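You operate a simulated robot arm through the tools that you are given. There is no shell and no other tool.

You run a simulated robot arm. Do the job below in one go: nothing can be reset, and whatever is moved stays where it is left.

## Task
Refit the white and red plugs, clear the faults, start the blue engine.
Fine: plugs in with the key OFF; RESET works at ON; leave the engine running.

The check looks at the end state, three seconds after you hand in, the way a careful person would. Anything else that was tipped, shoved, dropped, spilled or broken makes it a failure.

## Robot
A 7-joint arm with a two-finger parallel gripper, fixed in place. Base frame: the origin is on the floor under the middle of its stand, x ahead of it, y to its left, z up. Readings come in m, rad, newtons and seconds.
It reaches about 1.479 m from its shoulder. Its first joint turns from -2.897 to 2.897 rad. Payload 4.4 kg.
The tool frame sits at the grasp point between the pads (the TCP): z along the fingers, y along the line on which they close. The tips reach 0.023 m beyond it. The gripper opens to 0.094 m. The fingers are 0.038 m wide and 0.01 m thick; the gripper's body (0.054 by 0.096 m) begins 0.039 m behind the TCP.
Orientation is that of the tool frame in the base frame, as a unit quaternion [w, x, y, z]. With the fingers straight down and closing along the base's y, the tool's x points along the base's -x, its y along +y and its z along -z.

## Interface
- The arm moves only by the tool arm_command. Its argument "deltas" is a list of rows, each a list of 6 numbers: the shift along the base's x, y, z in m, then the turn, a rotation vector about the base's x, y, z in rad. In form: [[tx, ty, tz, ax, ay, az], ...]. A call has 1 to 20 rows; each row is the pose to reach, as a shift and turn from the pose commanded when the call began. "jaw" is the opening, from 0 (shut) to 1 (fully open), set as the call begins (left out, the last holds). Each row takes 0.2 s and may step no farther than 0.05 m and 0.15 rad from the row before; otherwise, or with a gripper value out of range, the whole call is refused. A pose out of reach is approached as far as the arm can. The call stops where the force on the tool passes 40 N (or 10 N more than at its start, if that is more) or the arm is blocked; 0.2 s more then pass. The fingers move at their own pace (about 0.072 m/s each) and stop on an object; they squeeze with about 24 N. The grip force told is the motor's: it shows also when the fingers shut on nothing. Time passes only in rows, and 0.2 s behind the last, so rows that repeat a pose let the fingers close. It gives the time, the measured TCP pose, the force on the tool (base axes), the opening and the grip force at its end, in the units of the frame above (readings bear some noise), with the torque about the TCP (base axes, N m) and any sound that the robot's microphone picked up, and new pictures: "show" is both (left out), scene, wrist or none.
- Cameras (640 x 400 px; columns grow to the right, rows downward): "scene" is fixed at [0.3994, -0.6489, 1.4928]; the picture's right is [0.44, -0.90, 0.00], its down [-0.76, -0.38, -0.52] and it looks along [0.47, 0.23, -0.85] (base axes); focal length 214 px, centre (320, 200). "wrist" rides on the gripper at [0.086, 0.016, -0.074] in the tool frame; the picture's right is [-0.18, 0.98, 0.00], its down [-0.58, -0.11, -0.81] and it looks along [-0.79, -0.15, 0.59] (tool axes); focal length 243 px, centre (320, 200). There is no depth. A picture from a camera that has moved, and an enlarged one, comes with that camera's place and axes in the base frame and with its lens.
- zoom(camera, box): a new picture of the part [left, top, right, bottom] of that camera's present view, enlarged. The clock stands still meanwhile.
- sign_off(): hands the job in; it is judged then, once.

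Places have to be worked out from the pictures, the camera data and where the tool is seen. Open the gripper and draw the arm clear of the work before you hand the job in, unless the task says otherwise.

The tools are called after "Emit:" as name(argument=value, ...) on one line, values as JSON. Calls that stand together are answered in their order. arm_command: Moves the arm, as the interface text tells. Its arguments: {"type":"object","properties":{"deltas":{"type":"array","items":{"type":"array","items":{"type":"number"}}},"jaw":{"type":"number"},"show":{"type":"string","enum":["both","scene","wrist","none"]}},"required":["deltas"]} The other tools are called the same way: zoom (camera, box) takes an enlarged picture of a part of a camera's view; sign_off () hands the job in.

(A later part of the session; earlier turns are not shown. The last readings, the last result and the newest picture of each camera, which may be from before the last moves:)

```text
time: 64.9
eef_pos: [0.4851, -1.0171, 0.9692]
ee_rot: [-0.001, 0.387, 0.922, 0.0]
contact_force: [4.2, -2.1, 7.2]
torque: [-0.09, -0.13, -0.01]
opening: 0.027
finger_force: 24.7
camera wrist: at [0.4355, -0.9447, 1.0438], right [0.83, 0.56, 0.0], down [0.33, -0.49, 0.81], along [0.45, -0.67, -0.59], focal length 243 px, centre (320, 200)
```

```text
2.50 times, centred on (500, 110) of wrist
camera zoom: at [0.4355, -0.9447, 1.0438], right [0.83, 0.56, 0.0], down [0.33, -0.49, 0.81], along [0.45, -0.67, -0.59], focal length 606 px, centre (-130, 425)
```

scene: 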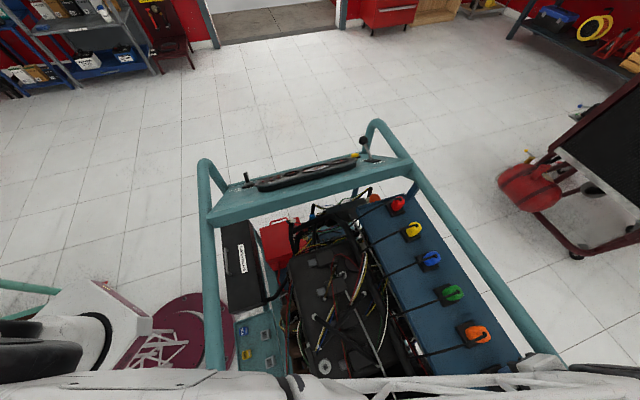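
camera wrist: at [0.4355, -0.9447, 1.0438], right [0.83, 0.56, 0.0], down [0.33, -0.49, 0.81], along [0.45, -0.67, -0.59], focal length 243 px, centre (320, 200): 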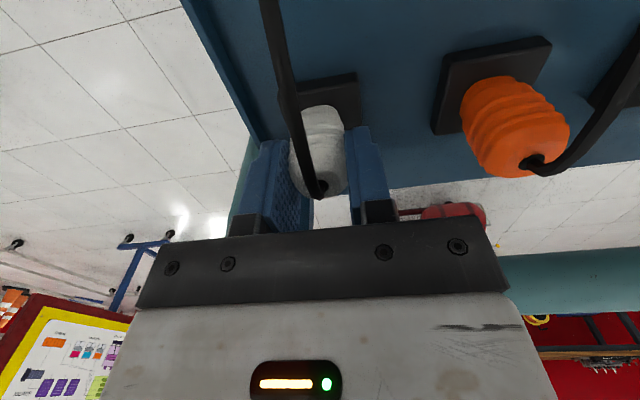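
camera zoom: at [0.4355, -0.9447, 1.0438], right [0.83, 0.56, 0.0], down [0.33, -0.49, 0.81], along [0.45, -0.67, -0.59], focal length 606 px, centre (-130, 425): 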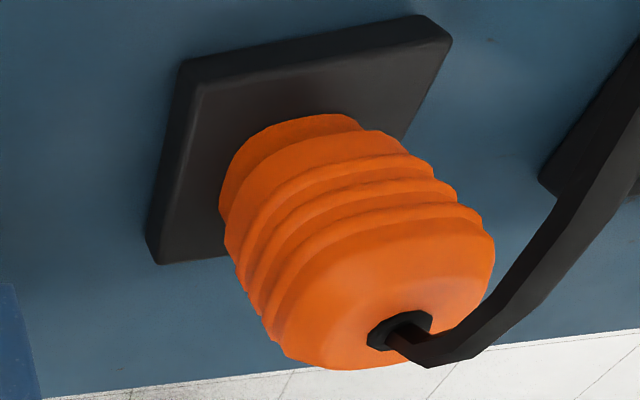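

Re-deriving from the seated-red picture (block edge and right-edge distances), the best hover was the earlier one, needing ~0.9 mm more toward the orange plug. I'll lift clear, go there, and measure again before pressing.

Emit:
arm_command(deltas=[[0, 0, 0.003, 0, 0, 0], [0.001, 0.0005, 0.006, 0, 0, 0], [0.0034, 0.0018, 0.006, 0, 0, 0], [0.0034, 0.0018, 0.006, 0, 0, 0], [0.0034, 0.0018, 0.006, 0, 0, 0], [0.0034, 0.0018, 0.006, 0, 0, 0]], show="wrist")

Emit:
zoom(camera="wrist", box=[275, 70, 355, 120])

Emit:
zoom(camera="wrist", box=[265, 60, 365, 122])

```text
time: 66.3
eef_pos: [0.488, -1.0163, 0.9749]
ee_rot: [-0.002, 0.387, 0.922, 0.001]
contact_force: [-0.6, -0.8, -0.3]
torque: [-0.03, -0.01, 0.03]
opening: 0.0268
finger_force: 23.7
camera wrist: at [0.4393, -0.9429, 1.0509], right [0.83, 0.56, 0.0], down [0.33, -0.49, 0.81], along [0.45, -0.67, -0.59], focal length 243 px, centre (320, 200)
```

wrist: 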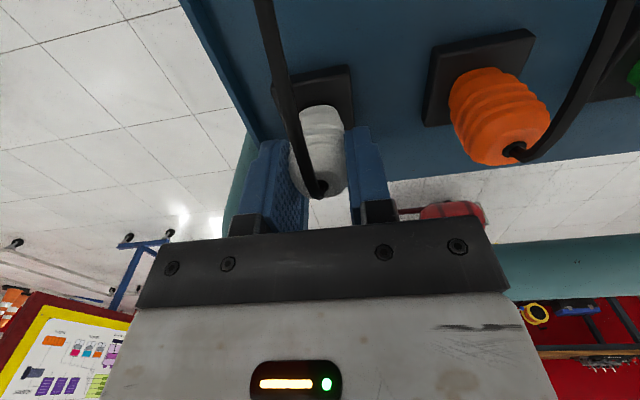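

```text
8.00 times, centred on (315, 95) of wrist
camera zoom: at [0.4393, -0.9429, 1.0509], right [0.83, 0.56, 0.0], down [0.33, -0.49, 0.81], along [0.45, -0.67, -0.59], focal length 1941 px, centre (360, 1040)
```

zoom: 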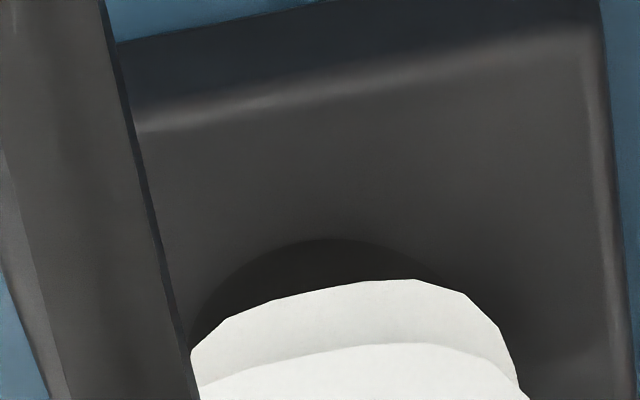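

```text
6.40 times, centred on (315, 91) of wrist
camera zoom: at [0.4393, -0.9429, 1.0509], right [0.83, 0.56, 0.0], down [0.33, -0.49, 0.81], along [0.45, -0.67, -0.59], focal length 1553 px, centre (352, 898)
```

zoom: 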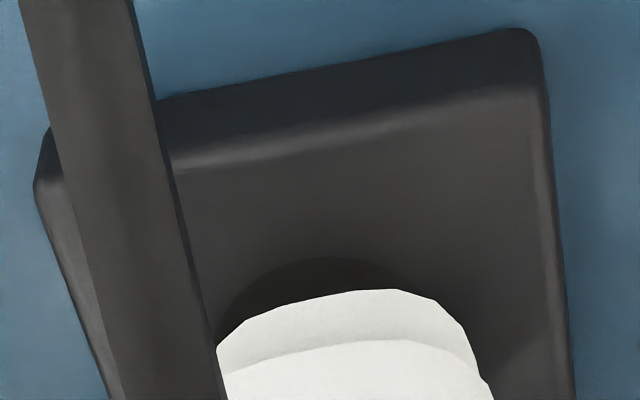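

Metrics agree: I'm ~1.5–2 mm too far toward orange now, with e2 nearly right. Trimming (-0.9,-1.3) mm at hover and measuring again.

Emit:
arm_command(deltas=[[-0.0005, -0.0007, 0, 0, 0, 0], [-0.0009, -0.0013, 0, 0, 0, 0], [-0.0009, -0.0013, 0, 0, 0, 0], [-0.0009, -0.0013, 0, 0, 0, 0], [-0.0009, -0.0013, 0, 0, 0, 0], [-0.0009, -0.0013, 0, 0, 0, 0]], show="wrist")

Emit:
zoom(camera="wrist", box=[275, 70, 355, 120])

Emit:
zoom(camera="wrist", box=[265, 60, 365, 122])

```text
time: 67.7
eef_pos: [0.4883, -1.0172, 0.9745]
ee_rot: [0.0, 0.387, 0.922, 0.001]
contact_force: [0.2, 0.3, -0.1]
torque: [0.01, -0.02, 0.01]
opening: 0.0269
finger_force: 24.5
camera wrist: at [0.4384, -0.9437, 1.0507], right [0.83, 0.56, 0.0], down [0.33, -0.49, 0.81], along [0.45, -0.67, -0.59], focal length 243 px, centre (320, 200)
```

wrist: 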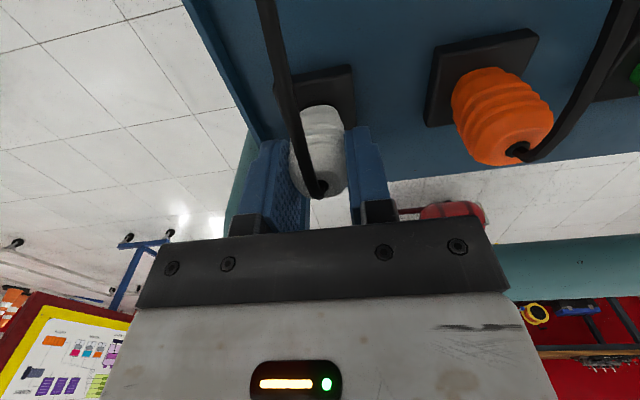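

```text
8.00 times, centred on (315, 95) of wrist
camera zoom: at [0.4384, -0.9437, 1.0507], right [0.83, 0.56, 0.0], down [0.33, -0.49, 0.81], along [0.45, -0.67, -0.59], focal length 1941 px, centre (360, 1040)
```

zoom: 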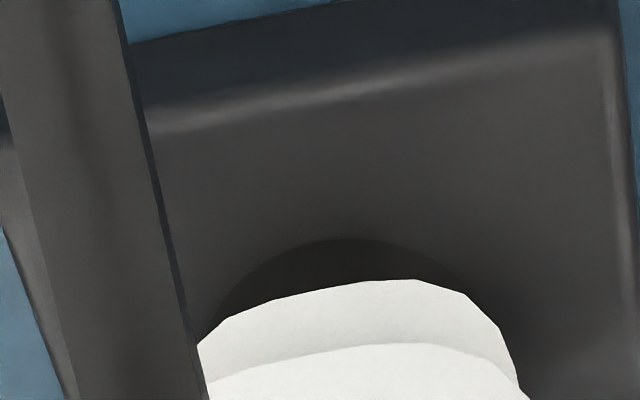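

```text
6.40 times, centred on (315, 91) of wrist
camera zoom: at [0.4384, -0.9437, 1.0507], right [0.83, 0.56, 0.0], down [0.33, -0.49, 0.81], along [0.45, -0.67, -0.59], focal length 1553 px, centre (352, 898)
```

zoom: 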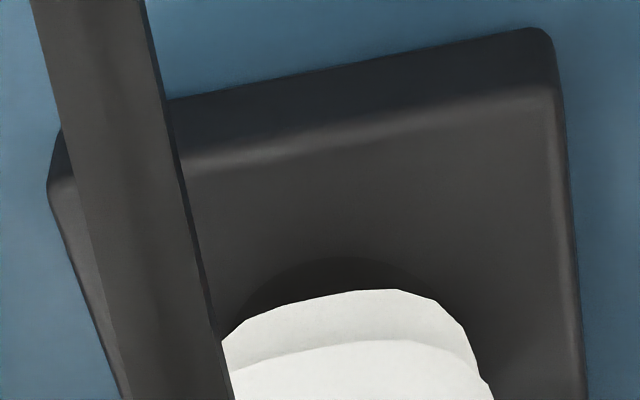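

Alignment is now within ~0.8 mm by all metrics. I'll press at the best estimate and then tap a tight ±0.7 mm cross around it, listening for the snap.

Emit:
arm_command(deltas=[[-0.00015, -0.001, -0.0025, 0, 0, 0], [-0.00015, -0.001, -0.005, 0, 0, 0], [-0.00015, -0.001, -0.006, 0, 0, 0], [-0.00015, -0.001, -0.007, 0, 0, 0], [-0.00015, -0.001, -0.007, 0, 0, 0], [-0.00065, -0.0015, -0.0048, 0, 0, 0], [-0.00065, -0.0015, -0.007, 0, 0, 0], [-0.00065, -0.0015, -0.007, 0, 0, 0], [0.00035, -0.0005, -0.0048, 0, 0, 0], [0.00035, -0.0005, -0.007, 0, 0, 0], [0.00035, -0.0005, -0.007, 0, 0, 0], [-0.00065, -0.0005, -0.0048, 0, 0, 0], [-0.00065, -0.0005, -0.007, 0, 0, 0], [-0.00065, -0.0005, -0.007, 0, 0, 0], [0.00035, -0.0015, -0.0048, 0, 0, 0], [0.00035, -0.0015, -0.007, 0, 0, 0], [0.00035, -0.0015, -0.007, 0, 0, 0]], show="none")

```text
time: 69.5
eef_pos: [0.4875, -1.0181, 0.968]
ee_rot: [-0.001, 0.386, 0.923, 0.001]
contact_force: [-2.6, 16.9, 4.9]
torque: [0.15, -0.02, 0.1]
opening: 0.0272
finger_force: 24.1
heard: snap
stopped in row 8: the force on the tool passed its limit at 41 N (the readings are from after the stop); the commanded pose is now the measured one
```

Snap! The white plug has clicked in. Releasing it now and backing straight up to verify.

Emit:
arm_command(deltas=[[0, 0, 0, 0, 0, 0], [0, 0, 0, 0, 0, 0], [0, 0, 0, 0, 0, 0]], jaw=0.48, show="none")

Emit:
arm_command(deltas=[[0, 0, 0.02, 0, 0, 0], [0, 0, 0.05, 0, 0, 0], [0, 0, 0.08, 0, 0, 0], [0, 0, 0.11, 0, 0, 0], [-0.02, 0.02, 0.14, 0, 0, 0], [-0.05, 0.05, 0.16, 0, 0, 0], [-0.05, 0.05, 0.16, 0, 0, 0]])

Emit:
zoom(camera="wrist", box=[240, 30, 420, 150])

```text
time: 70.2
eef_pos: [0.488, -1.0196, 0.9693]
ee_rot: [-0.001, 0.386, 0.923, 0.001]
contact_force: [0.6, -0.3, 0.3]
torque: [-0.03, 0.0, -0.05]
opening: 0.0451
finger_force: 0.1
```

```text
time: 71.8
eef_pos: [0.4354, -0.9686, 1.1249]
ee_rot: [-0.001, 0.387, 0.922, 0.001]
contact_force: [0.0, -0.1, 0.3]
torque: [0.0, 0.03, -0.01]
opening: 0.045
finger_force: 0.1
camera wrist: at [0.3866, -0.8944, 1.2004], right [0.83, 0.56, 0.0], down [0.33, -0.49, 0.8], along [0.45, -0.67, -0.59], focal length 243 px, centre (320, 200)
```

scene: 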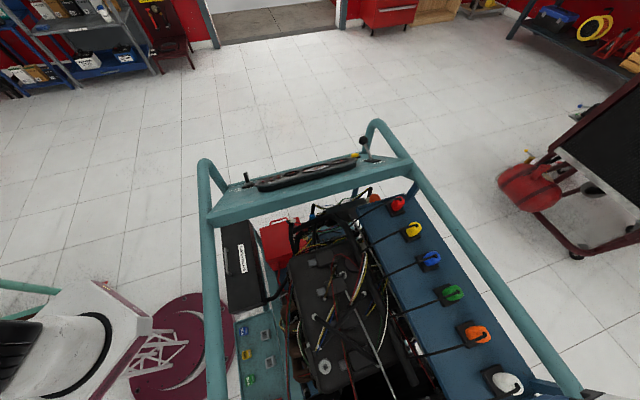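
wrist: 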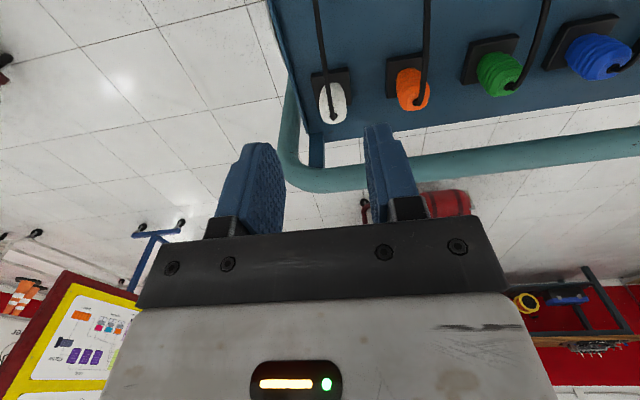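

```text
3.33 times, centred on (330, 90) of wrist
camera zoom: at [0.3866, -0.8944, 1.2004], right [0.83, 0.56, 0.0], down [0.33, -0.49, 0.8], along [0.45, -0.67, -0.59], focal length 809 px, centre (287, 567)
```

zoom: 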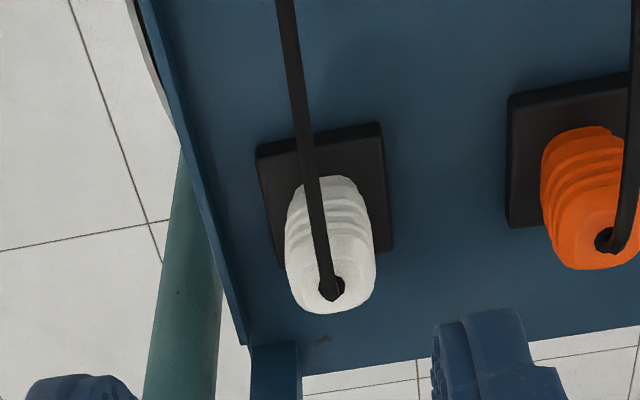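

The white plug is seated like the rest. Next is the key: labels decode as OFF at 12 o'clock, ON ≈45° clockwise, START ≈90° clockwise (as seen by the operator), and the key sits at OFF. I'll travel high over the trainer toward the panel while yawing +90° so the jaw will close across the key's flat.

Emit:
arm_command(deltas=[[0.008, 0.025, 0.035, 0, 0, 0.0785], [0.016, 0.05, 0.07, 0, 0, 0.157], [0.024, 0.075, 0.105, 0, 0, 0.2355], [0.032, 0.1, 0.14, 0, 0, 0.314], [0.0485, 0.1455, 0.14, 0, 0, 0.3925], [0.065, 0.191, 0.14, 0, 0, 0.471], [0.0815, 0.2365, 0.14, 0, 0, 0.5495], [0.098, 0.282, 0.14, 0, 0, 0.628], [0.1145, 0.3275, 0.14, 0, 0, 0.7065], [0.131, 0.373, 0.14, 0, 0, 0.785], [0.1475, 0.4185, 0.14, 0, 0, 0.8635], [0.164, 0.464, 0.14, 0, 0, 0.942], [0.1805, 0.5095, 0.14, 0, 0, 1.0205], [0.197, 0.555, 0.14, 0, 0, 1.099], [0.2135, 0.6005, 0.14, 0, 0, 1.1775], [0.23, 0.646, 0.14, 0, 0, 1.256], [0.2465, 0.6915, 0.14, 0, 0, 1.3345], [0.263, 0.737, 0.14, 0, 0, 1.413], [0.2795, 0.7825, 0.14, 0, 0, 1.4915], [0.296, 0.828, 0.14, 0, 0, 1.571]])

Emit:
zoom(camera="scene", box=[350, 180, 550, 400])

```text
time: 76.0
eef_pos: [0.7341, -0.1395, 1.2656]
ee_rot: [-0.003, -0.379, 0.925, 0.0]
contact_force: [-0.1, 0.1, 0.0]
torque: [-0.04, 0.04, -0.02]
opening: 0.0448
finger_force: 0.1
camera wrist: at [0.6613, -0.1887, 1.3409], right [-0.56, 0.83, 0.0], down [0.49, 0.33, 0.8], along [0.67, 0.45, -0.59], focal length 243 px, centre (320, 200)
```

scene: 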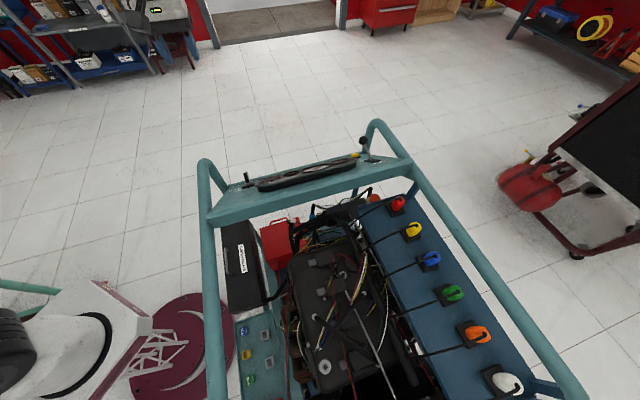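
wrist: 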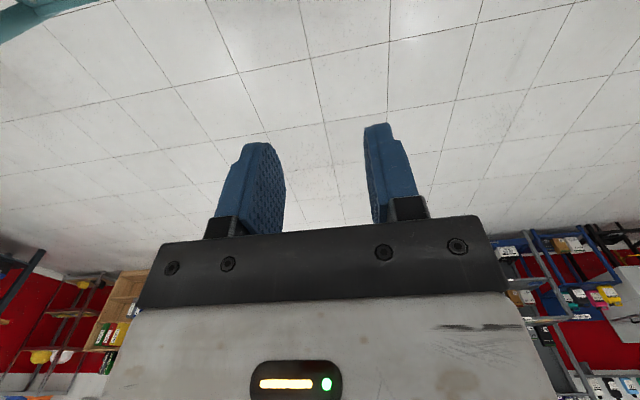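

```text
1.82 times, centred on (450, 290) of scene
camera zoom: at [0.3994, -0.6489, 1.4928], right [0.44, -0.9, 0.0], down [-0.76, -0.38, -0.52], along [0.47, 0.23, -0.85], focal length 390 px, centre (84, 36)
```

zoom: 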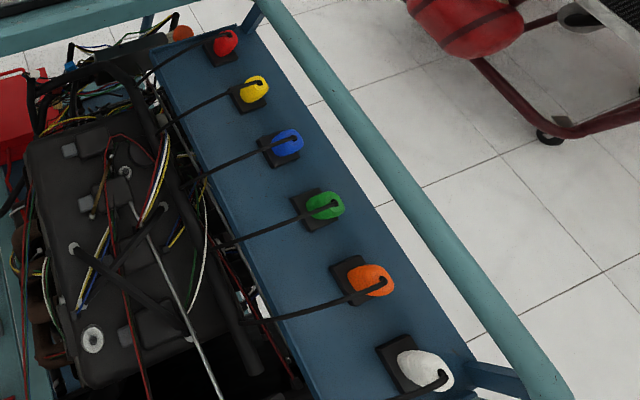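

All six plugs are seated. Now tilting the tool ~41.7° so the fingers point along the panel's normal, and moving to a viewpoint ~20 cm off the key.

Emit:
arm_command(deltas=[[0.007, 0, -0.03, -0.0848, 0.0863, 0], [0.014, 0, -0.07, -0.1696, 0.1726, 0], [0.021, 0, -0.11, -0.2544, 0.2589, 0], [0.028, 0, -0.15, -0.3392, 0.3452, 0], [0.035, 0, -0.19, -0.424, 0.4315, 0], [0.04, 0, -0.225, -0.51, 0.519, 0], [0.04, 0, -0.225, -0.51, 0.519, 0], [0.04, 0, -0.225, -0.51, 0.519, 0]])

Emit:
zoom(camera="wrist", box=[200, 0, 460, 200])

```text
time: 77.8
eef_pos: [0.7711, -0.1399, 1.0408]
ee_rot: [-0.331, -0.354, 0.864, -0.133]
contact_force: [-0.6, 0.3, 0.3]
torque: [0.03, 0.04, -0.01]
opening: 0.0449
finger_force: 0.1
camera wrist: at [0.7498, -0.1379, 1.1555], right [-0.59, 0.8, -0.12], down [0.77, 0.6, 0.21], along [0.24, 0.03, -0.97], focal length 243 px, centre (320, 200)
```

scene: 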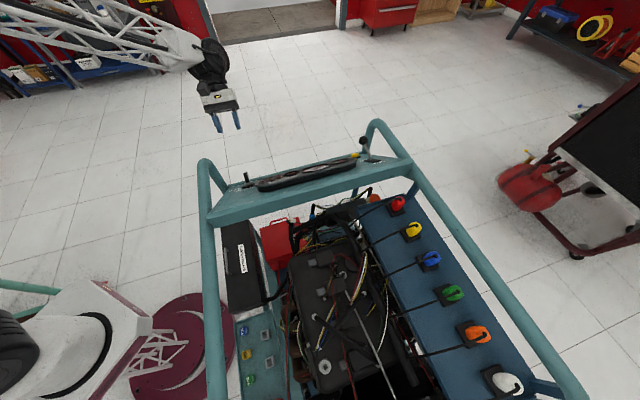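
wrist: 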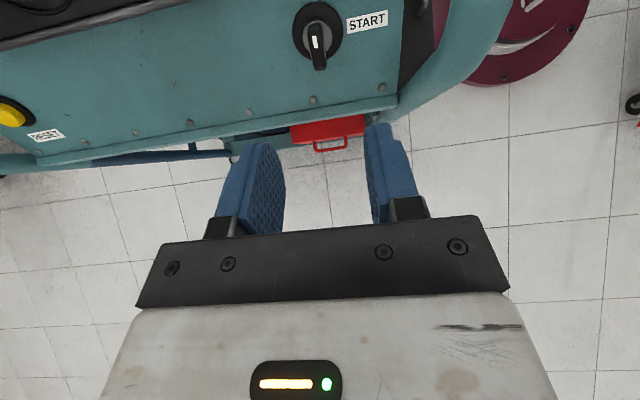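

```text
2.00 times, centred on (330, 100) of wrist
camera zoom: at [0.7498, -0.1379, 1.1555], right [-0.59, 0.8, -0.12], down [0.77, 0.6, 0.21], along [0.24, 0.03, -0.97], focal length 485 px, centre (300, 400)
```

zoom: 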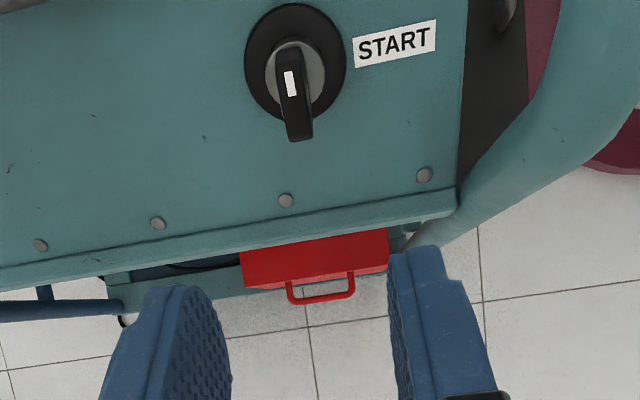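

Superb view: key and START label match my model; tool axis vs key axis is off by only (-8,-3.5) mm. I'll centre on the key axis and approach along the normal to ~11.5 cm off the panel.

Emit:
arm_command(deltas=[[-0.012, -0.013, -0.024, 0, 0, 0], [-0.024, -0.026, -0.048, 0, 0, 0], [-0.0363, -0.0401, -0.0723, 0, 0, 0], [-0.0363, -0.0401, -0.0723, 0, 0, 0], [-0.0363, -0.0401, -0.0723, 0, 0, 0]])

Emit:
zoom(camera="wrist", box=[220, 0, 420, 140])

Emit:
zoom(camera="scene", box=[190, 100, 310, 210])

```text
time: 79.0
eef_pos: [0.7354, -0.1815, 0.9707]
ee_rot: [-0.332, -0.354, 0.864, -0.134]
contact_force: [-0.1, 0.5, 0.6]
torque: [0.01, 0.01, -0.01]
opening: 0.045
finger_force: 0.0
camera wrist: at [0.7139, -0.1797, 1.0846], right [-0.59, 0.8, -0.12], down [0.77, 0.6, 0.21], along [0.24, 0.03, -0.97], focal length 243 px, centre (320, 200)
```

scene: 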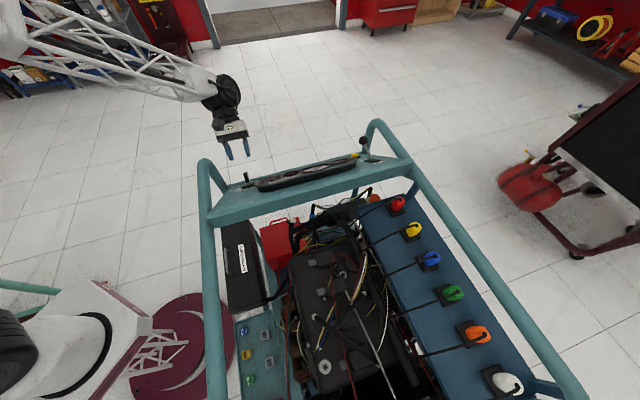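
wrist: 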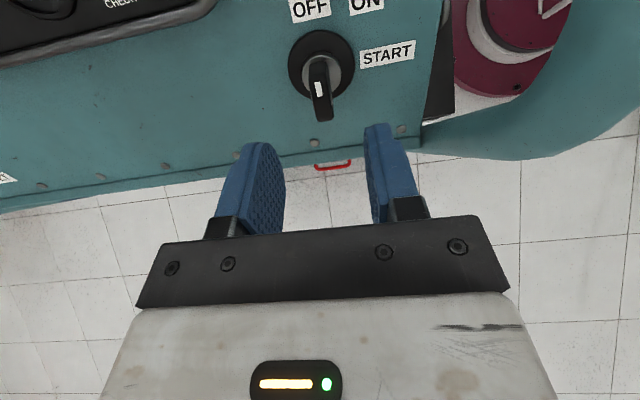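

```text
2.86 times, centred on (320, 70) of wrist
camera zoom: at [0.7139, -0.1797, 1.0846], right [-0.59, 0.8, -0.12], down [0.77, 0.6, 0.21], along [0.24, 0.03, -0.97], focal length 693 px, centre (320, 571)
```

zoom: 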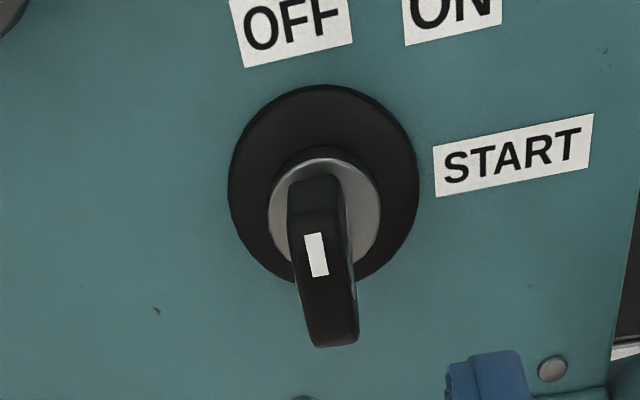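

```text
3.64 times, centred on (250, 155) of scene
camera zoom: at [0.3994, -0.6489, 1.4928], right [0.44, -0.9, 0.0], down [-0.76, -0.38, -0.52], along [0.47, 0.23, -0.85], focal length 780 px, centre (574, 364)
```

zoom: 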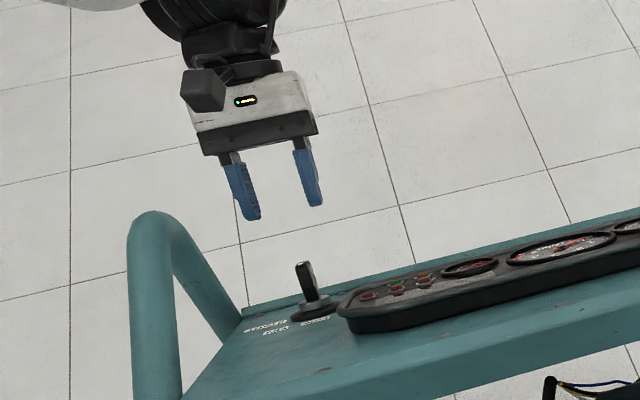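

The key is at OFF and my tool axis is on the key axis within ~1 mm. Advancing 75 mm along the normal so the pads straddle the bow (tips ~18 mm off the panel, above the collar).

Emit:
arm_command(deltas=[[-0.009, -0.0087, -0.014, 0, 0, 0], [-0.018, -0.0174, -0.028, 0, 0, 0], [-0.027, -0.0261, -0.042, 0, 0, 0], [-0.0359, -0.0348, -0.0558, 0, 0, 0], [-0.0359, -0.0348, -0.0558, 0, 0, 0], [-0.0359, -0.0348, -0.0558, 0, 0, 0]])

Emit:
zoom(camera="wrist", box=[220, 60, 420, 220])

Emit:
zoom(camera="scene", box=[200, 130, 300, 210])

```text
time: 80.5
eef_pos: [0.6998, -0.2139, 0.914]
ee_rot: [-0.331, -0.353, 0.865, -0.134]
contact_force: [-0.3, -0.2, 0.0]
torque: [0.0, -0.03, 0.01]
opening: 0.0451
finger_force: 0.1
camera wrist: at [0.679, -0.2131, 1.0288], right [-0.59, 0.8, -0.12], down [0.77, 0.6, 0.21], along [0.24, 0.03, -0.97], focal length 243 px, centre (320, 200)
```

scene: 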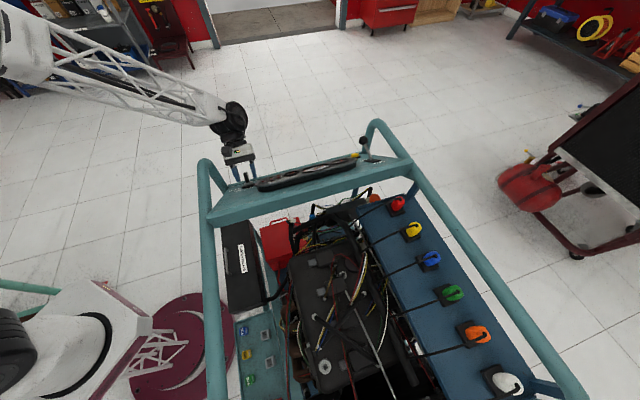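
wrist: 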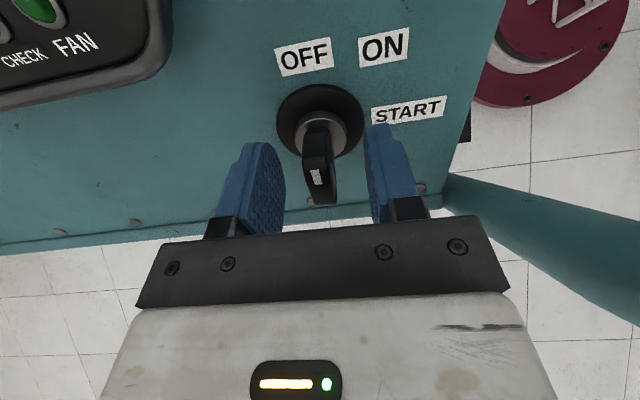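

```text
2.50 times, centred on (320, 140) of wrist
camera zoom: at [0.679, -0.2131, 1.0288], right [-0.59, 0.8, -0.12], down [0.77, 0.6, 0.21], along [0.24, 0.03, -0.97], focal length 606 px, centre (320, 350)
```

zoom: 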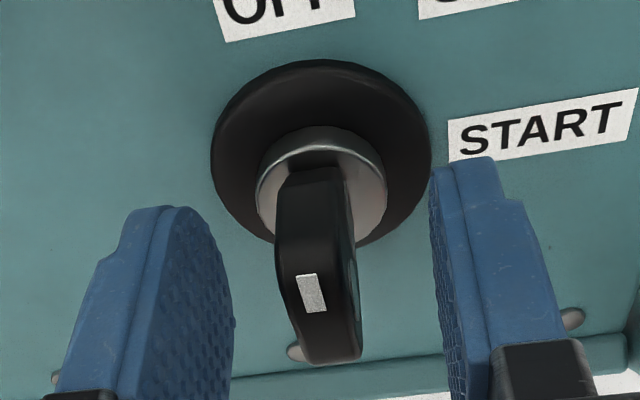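

```text
5.00 times, centred on (250, 170) of scene
camera zoom: at [0.3994, -0.6489, 1.4928], right [0.44, -0.9, 0.0], down [-0.76, -0.38, -0.52], along [0.47, 0.23, -0.85], focal length 1072 px, centre (670, 350)
```

zoom: 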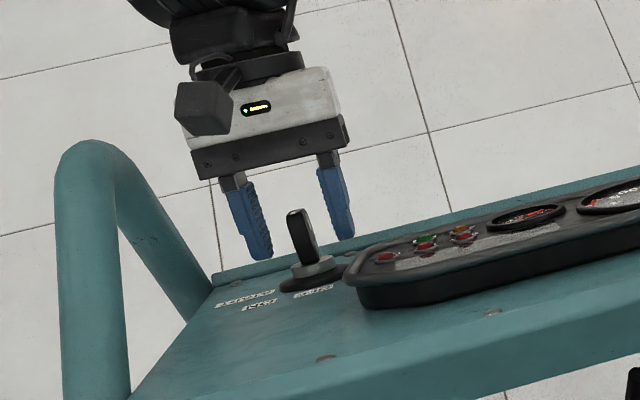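

Pads straddle the bow nicely. Closing on the key gently (no motion).

Emit:
arm_command(deltas=[[0, 0, 0, 0, 0, 0], [0, 0, 0, 0, 0, 0], [0, 0, 0, 0, 0, 0], [0, 0, 0, 0, 0, 0]], jaw=0, show="wrist")

Emit:
zoom(camera="wrist", box=[220, 60, 420, 220])

```text
time: 81.5
eef_pos: [0.6999, -0.2154, 0.9147]
ee_rot: [-0.332, -0.354, 0.864, -0.135]
contact_force: [-1.7, 0.8, -2.2]
torque: [-0.64, -0.5, 0.69]
opening: 0.0122
finger_force: 45.5
camera wrist: at [0.679, -0.213, 1.0289], right [-0.59, 0.8, -0.12], down [0.77, 0.6, 0.21], along [0.24, 0.03, -0.97], focal length 243 px, centre (320, 200)
```

wrist: 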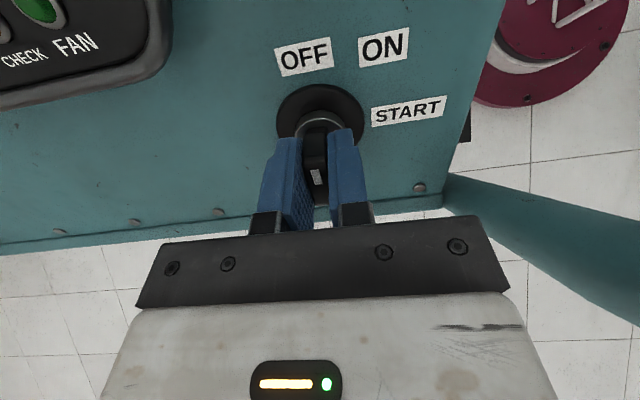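

```text
2.50 times, centred on (320, 140) of wrist
camera zoom: at [0.679, -0.213, 1.0289], right [-0.59, 0.8, -0.12], down [0.77, 0.6, 0.21], along [0.24, 0.03, -0.97], focal length 606 px, centre (320, 350)
```

zoom: 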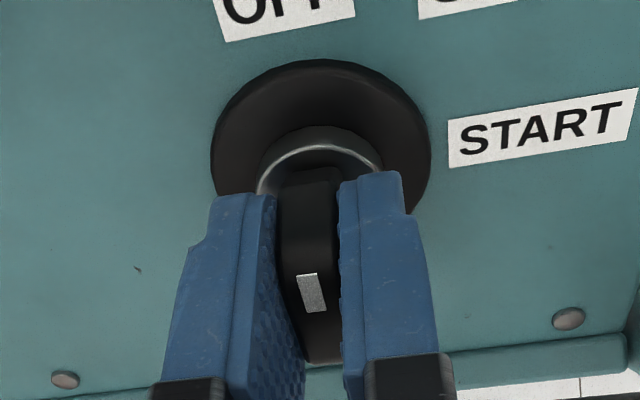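

Key gripped (opening 12 mm). Turning it clockwise about the panel normal in small steps toward ON (~45°).

Emit:
arm_command(deltas=[[0, 0, 0, -0.0625, -0.0607, -0.0973], [0, 0, 0, -0.125, -0.1214, -0.1946], [0, 0, 0, -0.1875, -0.182, -0.2919], [0, 0, 0, -0.25, -0.2427, -0.3892], [0, 0, 0, -0.3125, -0.3034, -0.4865], [0, 0, 0, -0.375, -0.364, -0.584], [0, 0, 0, -0.375, -0.364, -0.584]])

Emit:
zoom(camera="wrist", box=[200, 40, 440, 220])

Emit:
zoom(camera="scene", box=[210, 140, 310, 210])

```text
time: 82.4
eef_pos: [0.7006, -0.2141, 0.9154]
ee_rot: [-0.292, -0.146, 0.922, -0.207]
contact_force: [-7.0, 9.9, 2.5]
torque: [-0.81, -0.06, 0.55]
opening: 0.0121
finger_force: 44.8
stopped in row 4: the force on the tool passed its limit at 42 N (the readings are from after the stop); the commanded pose is now the measured one
camera wrist: at [0.6614, -0.1771, 1.0179], right [-0.24, 0.88, -0.4], down [0.89, 0.37, 0.28], along [0.4, -0.29, -0.87], focal length 243 px, centre (320, 200)
```

scene: 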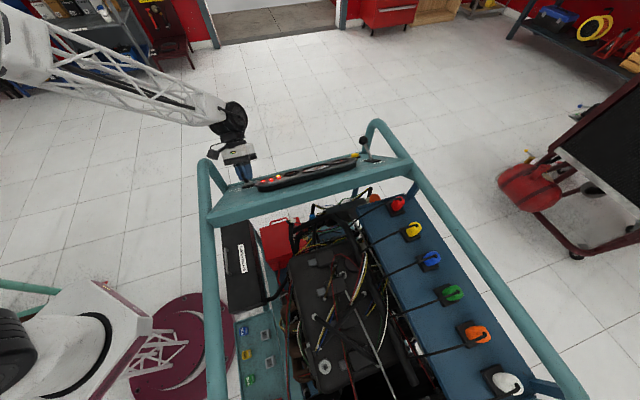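
wrist: 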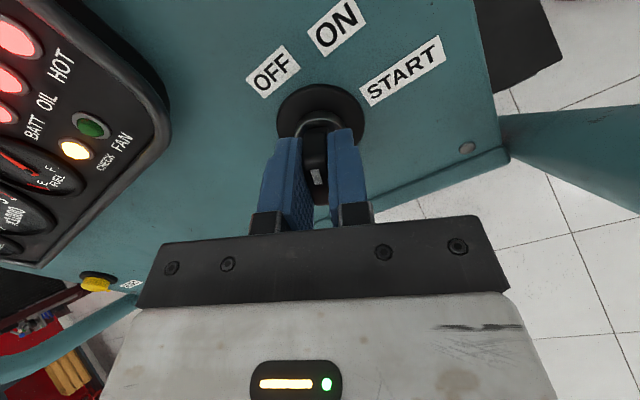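

```text
2.22 times, centred on (320, 130) of wrist
camera zoom: at [0.6614, -0.1771, 1.0179], right [-0.24, 0.88, -0.4], down [0.89, 0.37, 0.28], along [0.4, -0.29, -0.87], focal length 539 px, centre (320, 356)
```

zoom: 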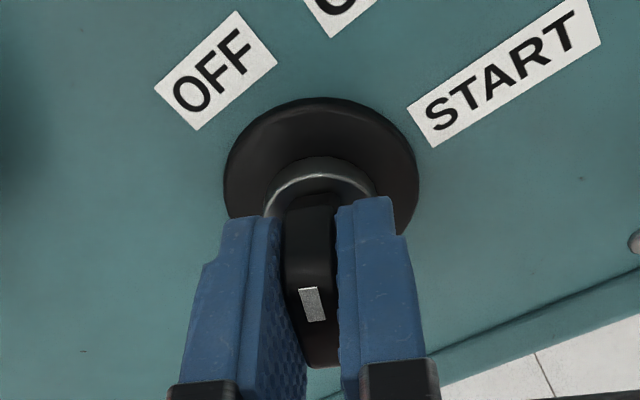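

```text
5.71 times, centred on (260, 175) of scene
camera zoom: at [0.3994, -0.6489, 1.4928], right [0.44, -0.9, 0.0], down [-0.76, -0.38, -0.52], along [0.47, 0.23, -0.85], focal length 1226 px, centre (663, 343)
```

zoom: 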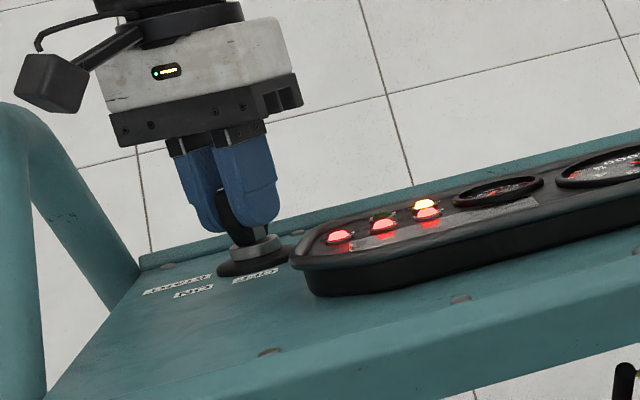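

The lamps (HOT, OIL, BATT, CHECK) have lit, so the switch is electrically ON after ~27°; the move then stopped on side load because the key axis is tilted slightly from my tool axis. I'll open the jaw to relieve the load and see where the key rests.

Emit:
arm_command(deltas=[[0, 0, 0, 0, 0, 0], [0, 0, 0, 0, 0, 0], [0, 0, 0, 0, 0, 0]], jaw=0.42)

Emit:
zoom(camera="wrist", box=[200, 0, 460, 220])

Emit:
zoom(camera="scene", box=[210, 140, 310, 210])

```text
time: 83.2
eef_pos: [0.7003, -0.2156, 0.9135]
ee_rot: [-0.293, -0.145, 0.922, -0.207]
contact_force: [-0.9, -0.1, 0.1]
torque: [0.02, 0.0, 0.01]
opening: 0.0395
finger_force: 0.0
camera wrist: at [0.6616, -0.1774, 1.0177], right [-0.24, 0.88, -0.4], down [0.89, 0.37, 0.28], along [0.4, -0.29, -0.87], focal length 243 px, centre (320, 200)
```

scene: 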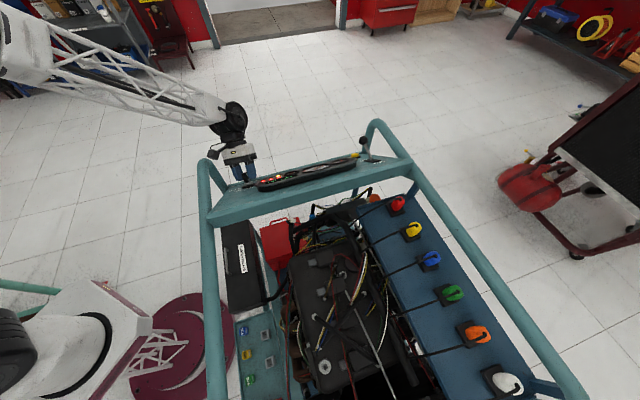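
wrist: 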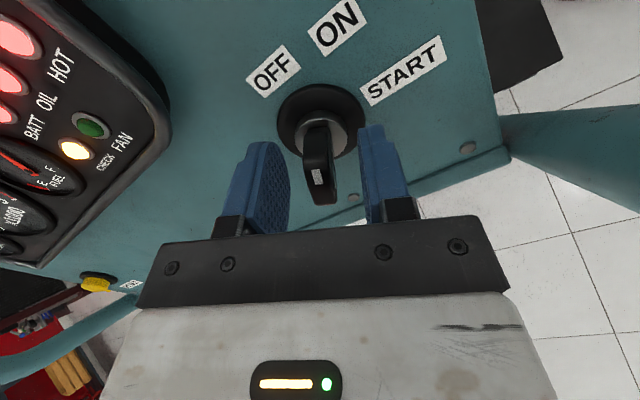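

```text
1.82 times, centred on (330, 110) of wrist
camera zoom: at [0.6616, -0.1774, 1.0177], right [-0.24, 0.88, -0.4], down [0.89, 0.37, 0.28], along [0.4, -0.29, -0.87], focal length 441 px, centre (302, 364)
```

zoom: 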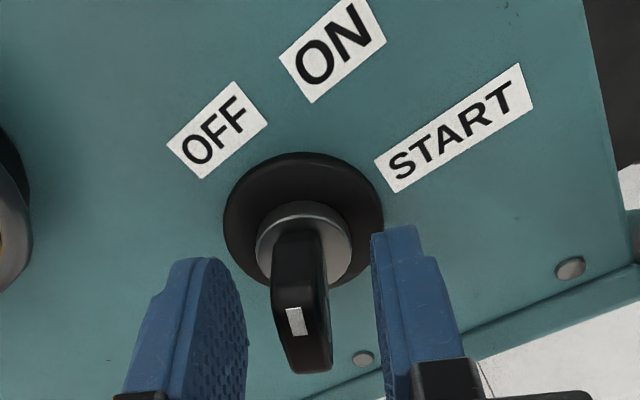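

```text
5.71 times, centred on (260, 175) of scene
camera zoom: at [0.3994, -0.6489, 1.4928], right [0.44, -0.9, 0.0], down [-0.76, -0.38, -0.52], along [0.47, 0.23, -0.85], focal length 1226 px, centre (663, 343)
```

zoom: 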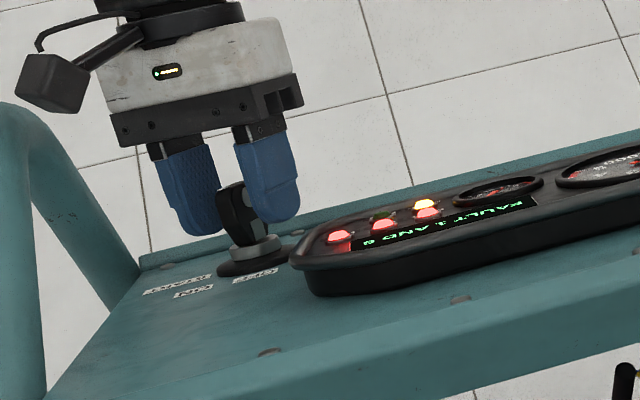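

The display reads "FAULT 1 AND 6" with the lamps on: the switch is at ON. Now for RESET at ≈(0.980,-0.514,0.878): I'll back off 10 cm along the normal, travel across the panel clear of the gauges and the lever, and look at the button.

Emit:
arm_command(deltas=[[0.016, 0.0157, 0.0248, 0, 0, 0], [0.032, 0.0314, 0.0496, 0, 0, 0], [0.0477, 0.0469, 0.0743, 0, 0, 0], [0.0788, 0.0137, 0.0704, 0, 0, 0], [0.1099, -0.0195, 0.0665, 0, 0, 0], [0.141, -0.0526, 0.0626, 0, 0, 0], [0.1721, -0.0858, 0.0587, 0, 0, 0], [0.2032, -0.1189, 0.0548, 0, 0, 0], [0.2343, -0.1521, 0.0509, 0, 0, 0], [0.2654, -0.1852, 0.047, 0, 0, 0], [0.2965, -0.2184, 0.0431, 0, 0, 0], [0.3274, -0.2515, 0.039, 0, 0, 0], [0.3274, -0.2515, 0.039, 0, 0, 0], [0.3274, -0.2515, 0.039, 0, 0, 0]], jaw=0)

Emit:
zoom(camera="wrist", box=[180, 0, 460, 200])

Emit:
zoom(camera="scene", box=[300, 80, 440, 190])

```text
time: 86.2
eef_pos: [1.0283, -0.4667, 0.9537]
ee_rot: [-0.293, -0.145, 0.922, -0.207]
contact_force: [0.1, 0.2, 0.6]
torque: [0.05, -0.01, -0.01]
opening: 0.0
finger_force: 24.3
camera wrist: at [0.9895, -0.4294, 1.057], right [-0.24, 0.88, -0.4], down [0.89, 0.37, 0.28], along [0.4, -0.29, -0.87], focal length 243 px, centre (320, 200)
```

scene: 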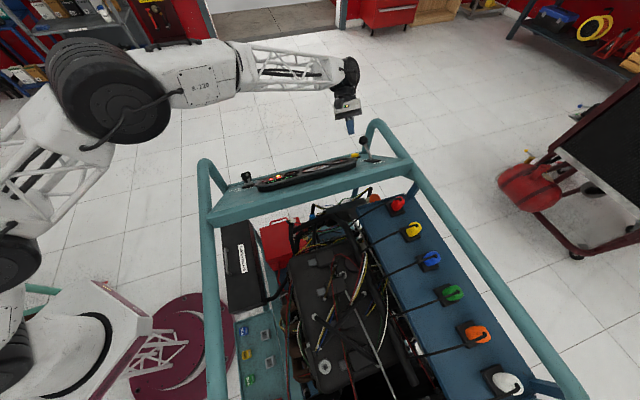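
wrist: 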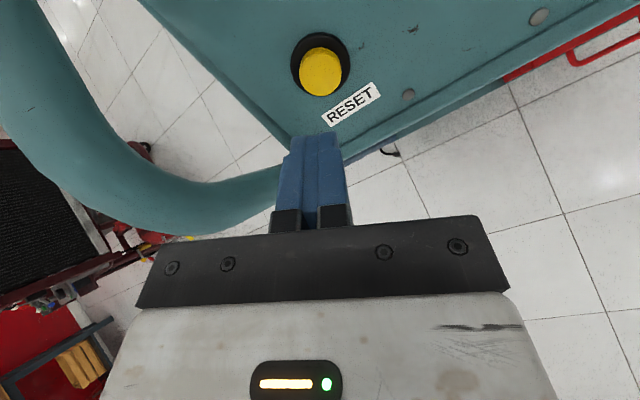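

```text
2.00 times, centred on (320, 100) of wrist
camera zoom: at [0.9895, -0.4294, 1.057], right [-0.24, 0.88, -0.4], down [0.89, 0.37, 0.28], along [0.4, -0.29, -0.87], focal length 485 px, centre (320, 400)
```

zoom: 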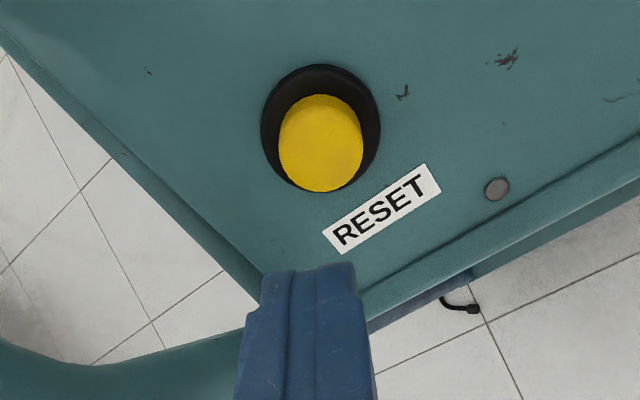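

```text
3.64 times, centred on (370, 135) of scene
camera zoom: at [0.3994, -0.6489, 1.4928], right [0.44, -0.9, 0.0], down [-0.76, -0.38, -0.52], along [0.47, 0.23, -0.85], focal length 780 px, centre (138, 436)
```

zoom: 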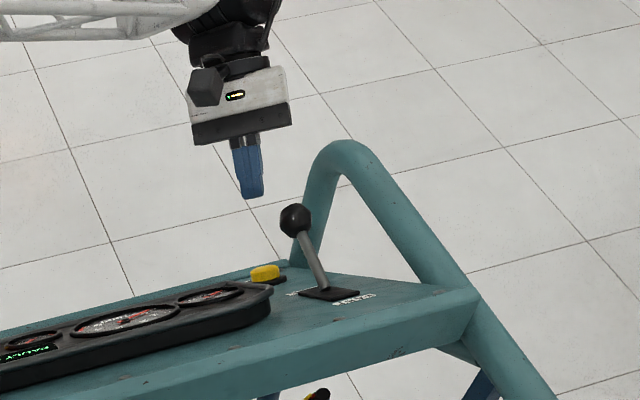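

RESET is directly below the closed fingertips (within ~3 mm). Advancing 68 mm along the normal, then pressing in small steps.

Emit:
arm_command(deltas=[[-0.012, -0.0117, -0.0186, 0, 0, 0], [-0.024, -0.0233, -0.0371, 0, 0, 0], [-0.0327, -0.0317, -0.0505, 0, 0, 0], [-0.0327, -0.0317, -0.0505, 0, 0, 0]])

Emit:
zoom(camera="wrist", box=[220, 60, 420, 220])

Emit:
zoom(camera="scene", box=[310, 110, 410, 190])

```text
time: 87.2
eef_pos: [0.9951, -0.4976, 0.904]
ee_rot: [-0.292, -0.145, 0.923, -0.206]
contact_force: [0.0, -0.7, -0.1]
torque: [-0.02, -0.01, -0.01]
opening: 0.0
finger_force: 24.1
camera wrist: at [0.9562, -0.4607, 1.0073], right [-0.24, 0.88, -0.4], down [0.89, 0.37, 0.28], along [0.4, -0.29, -0.87], focal length 243 px, centre (320, 200)
```

scene: 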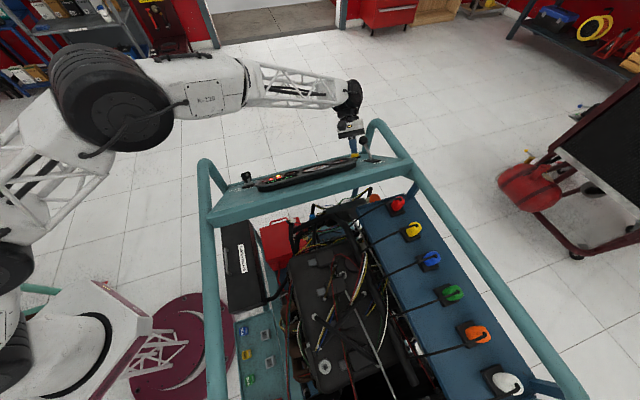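
wrist: 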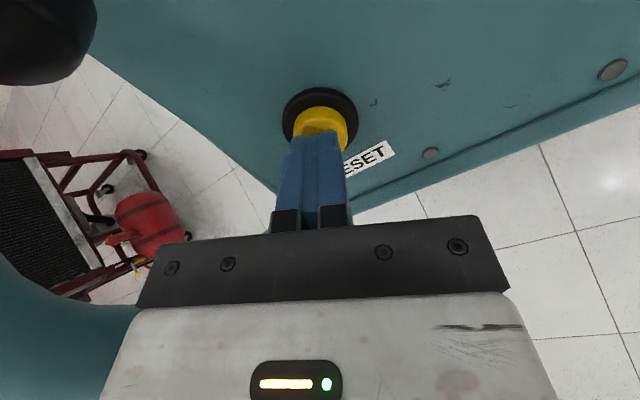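

```text
2.50 times, centred on (320, 140) of wrist
camera zoom: at [0.9562, -0.4607, 1.0073], right [-0.24, 0.88, -0.4], down [0.89, 0.37, 0.28], along [0.4, -0.29, -0.87], focal length 606 px, centre (320, 350)
```

zoom: 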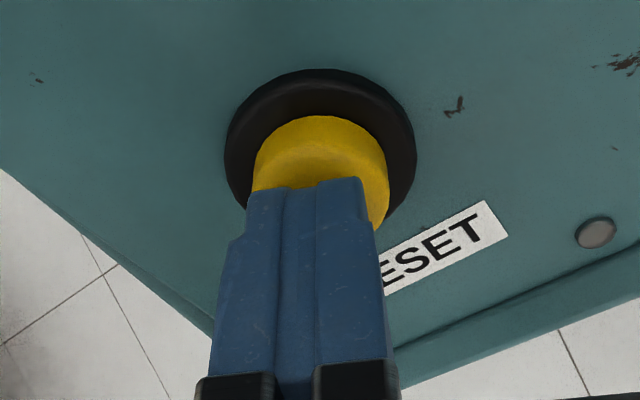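

```text
5.00 times, centred on (360, 150) of scene
camera zoom: at [0.3994, -0.6489, 1.4928], right [0.44, -0.9, 0.0], down [-0.76, -0.38, -0.52], along [0.47, 0.23, -0.85], focal length 1072 px, centre (120, 450)
```

zoom: 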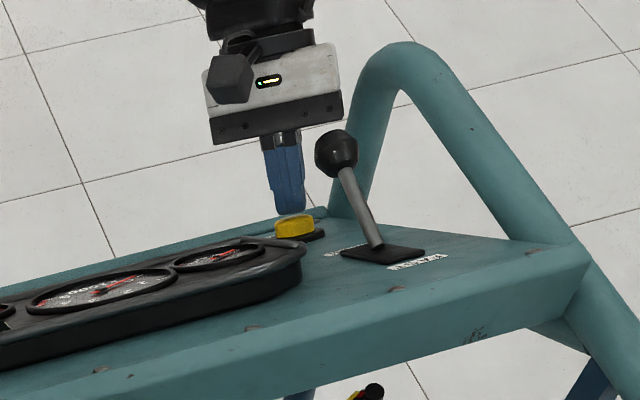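

Tips are just over the button and clear of the lever knob. Pressing now in 2 mm steps along the normal.

Emit:
arm_command(deltas=[[-0.0019, -0.0019, -0.003, 0, 0, 0], [-0.0038, -0.0037, -0.0059, 0, 0, 0], [-0.0048, -0.0047, -0.0074, 0, 0, 0], [-0.0058, -0.0056, -0.0089, 0, 0, 0], [-0.0067, -0.0065, -0.0104, 0, 0, 0], [-0.0077, -0.0075, -0.0119, 0, 0, 0], [-0.0077, -0.0075, -0.0119, 0, 0, 0]])

Emit:
zoom(camera="scene", box=[210, 130, 370, 210])

Emit:
zoom(camera="wrist", box=[220, 60, 420, 220])

```text
time: 88.8
eef_pos: [0.9883, -0.5042, 0.8937]
ee_rot: [-0.292, -0.146, 0.922, -0.207]
contact_force: [13.9, 18.0, 33.7]
torque: [-0.07, 0.14, -0.09]
opening: 0.0
finger_force: 23.8
heard: click
camera wrist: at [0.949, -0.4673, 0.9965], right [-0.24, 0.88, -0.4], down [0.89, 0.37, 0.28], along [0.4, -0.29, -0.87], focal length 243 px, centre (320, 200)
```

scene: 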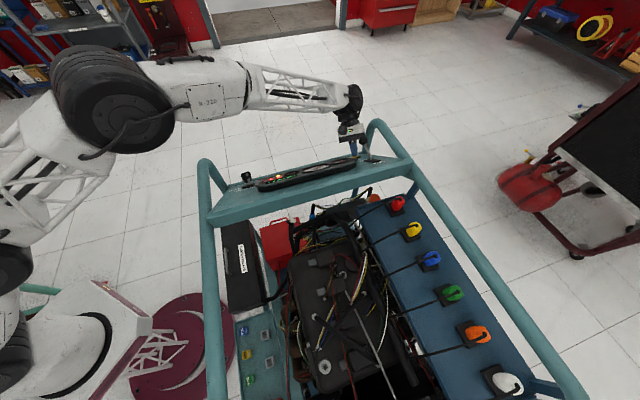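
wrist: 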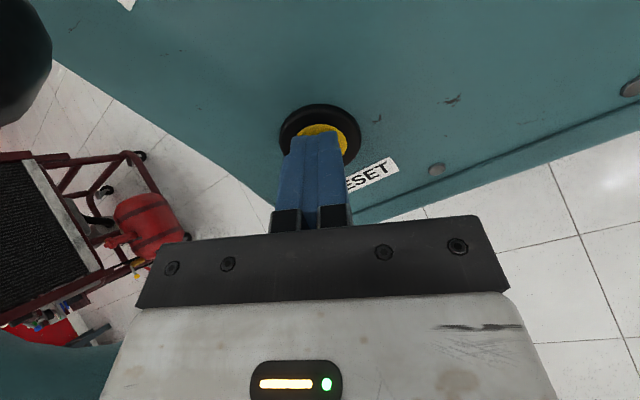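

```text
4.00 times, centred on (290, 170) of scene
camera zoom: at [0.3994, -0.6489, 1.4928], right [0.44, -0.9, 0.0], down [-0.76, -0.38, -0.52], along [0.47, 0.23, -0.85], focal length 858 px, centre (440, 320)
```

zoom: 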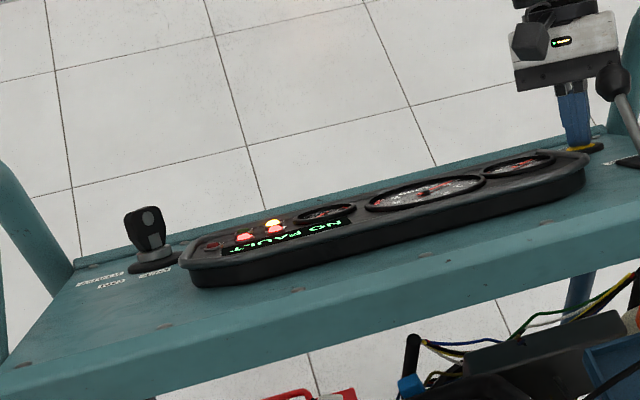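

```text
2.50 times, centred on (320, 140) of wrist
camera zoom: at [0.949, -0.4673, 0.9965], right [-0.24, 0.88, -0.4], down [0.89, 0.37, 0.28], along [0.4, -0.29, -0.87], focal length 606 px, centre (320, 350)
```

zoom: 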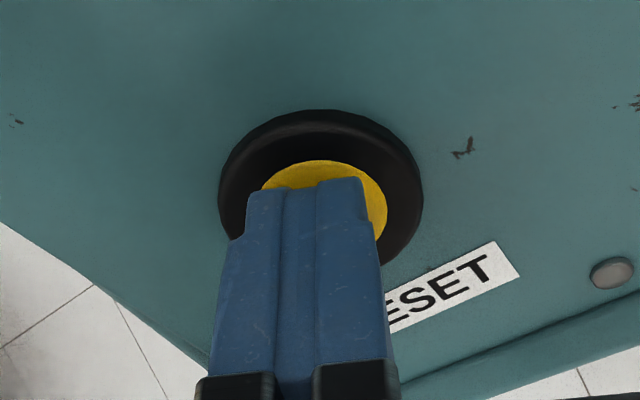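

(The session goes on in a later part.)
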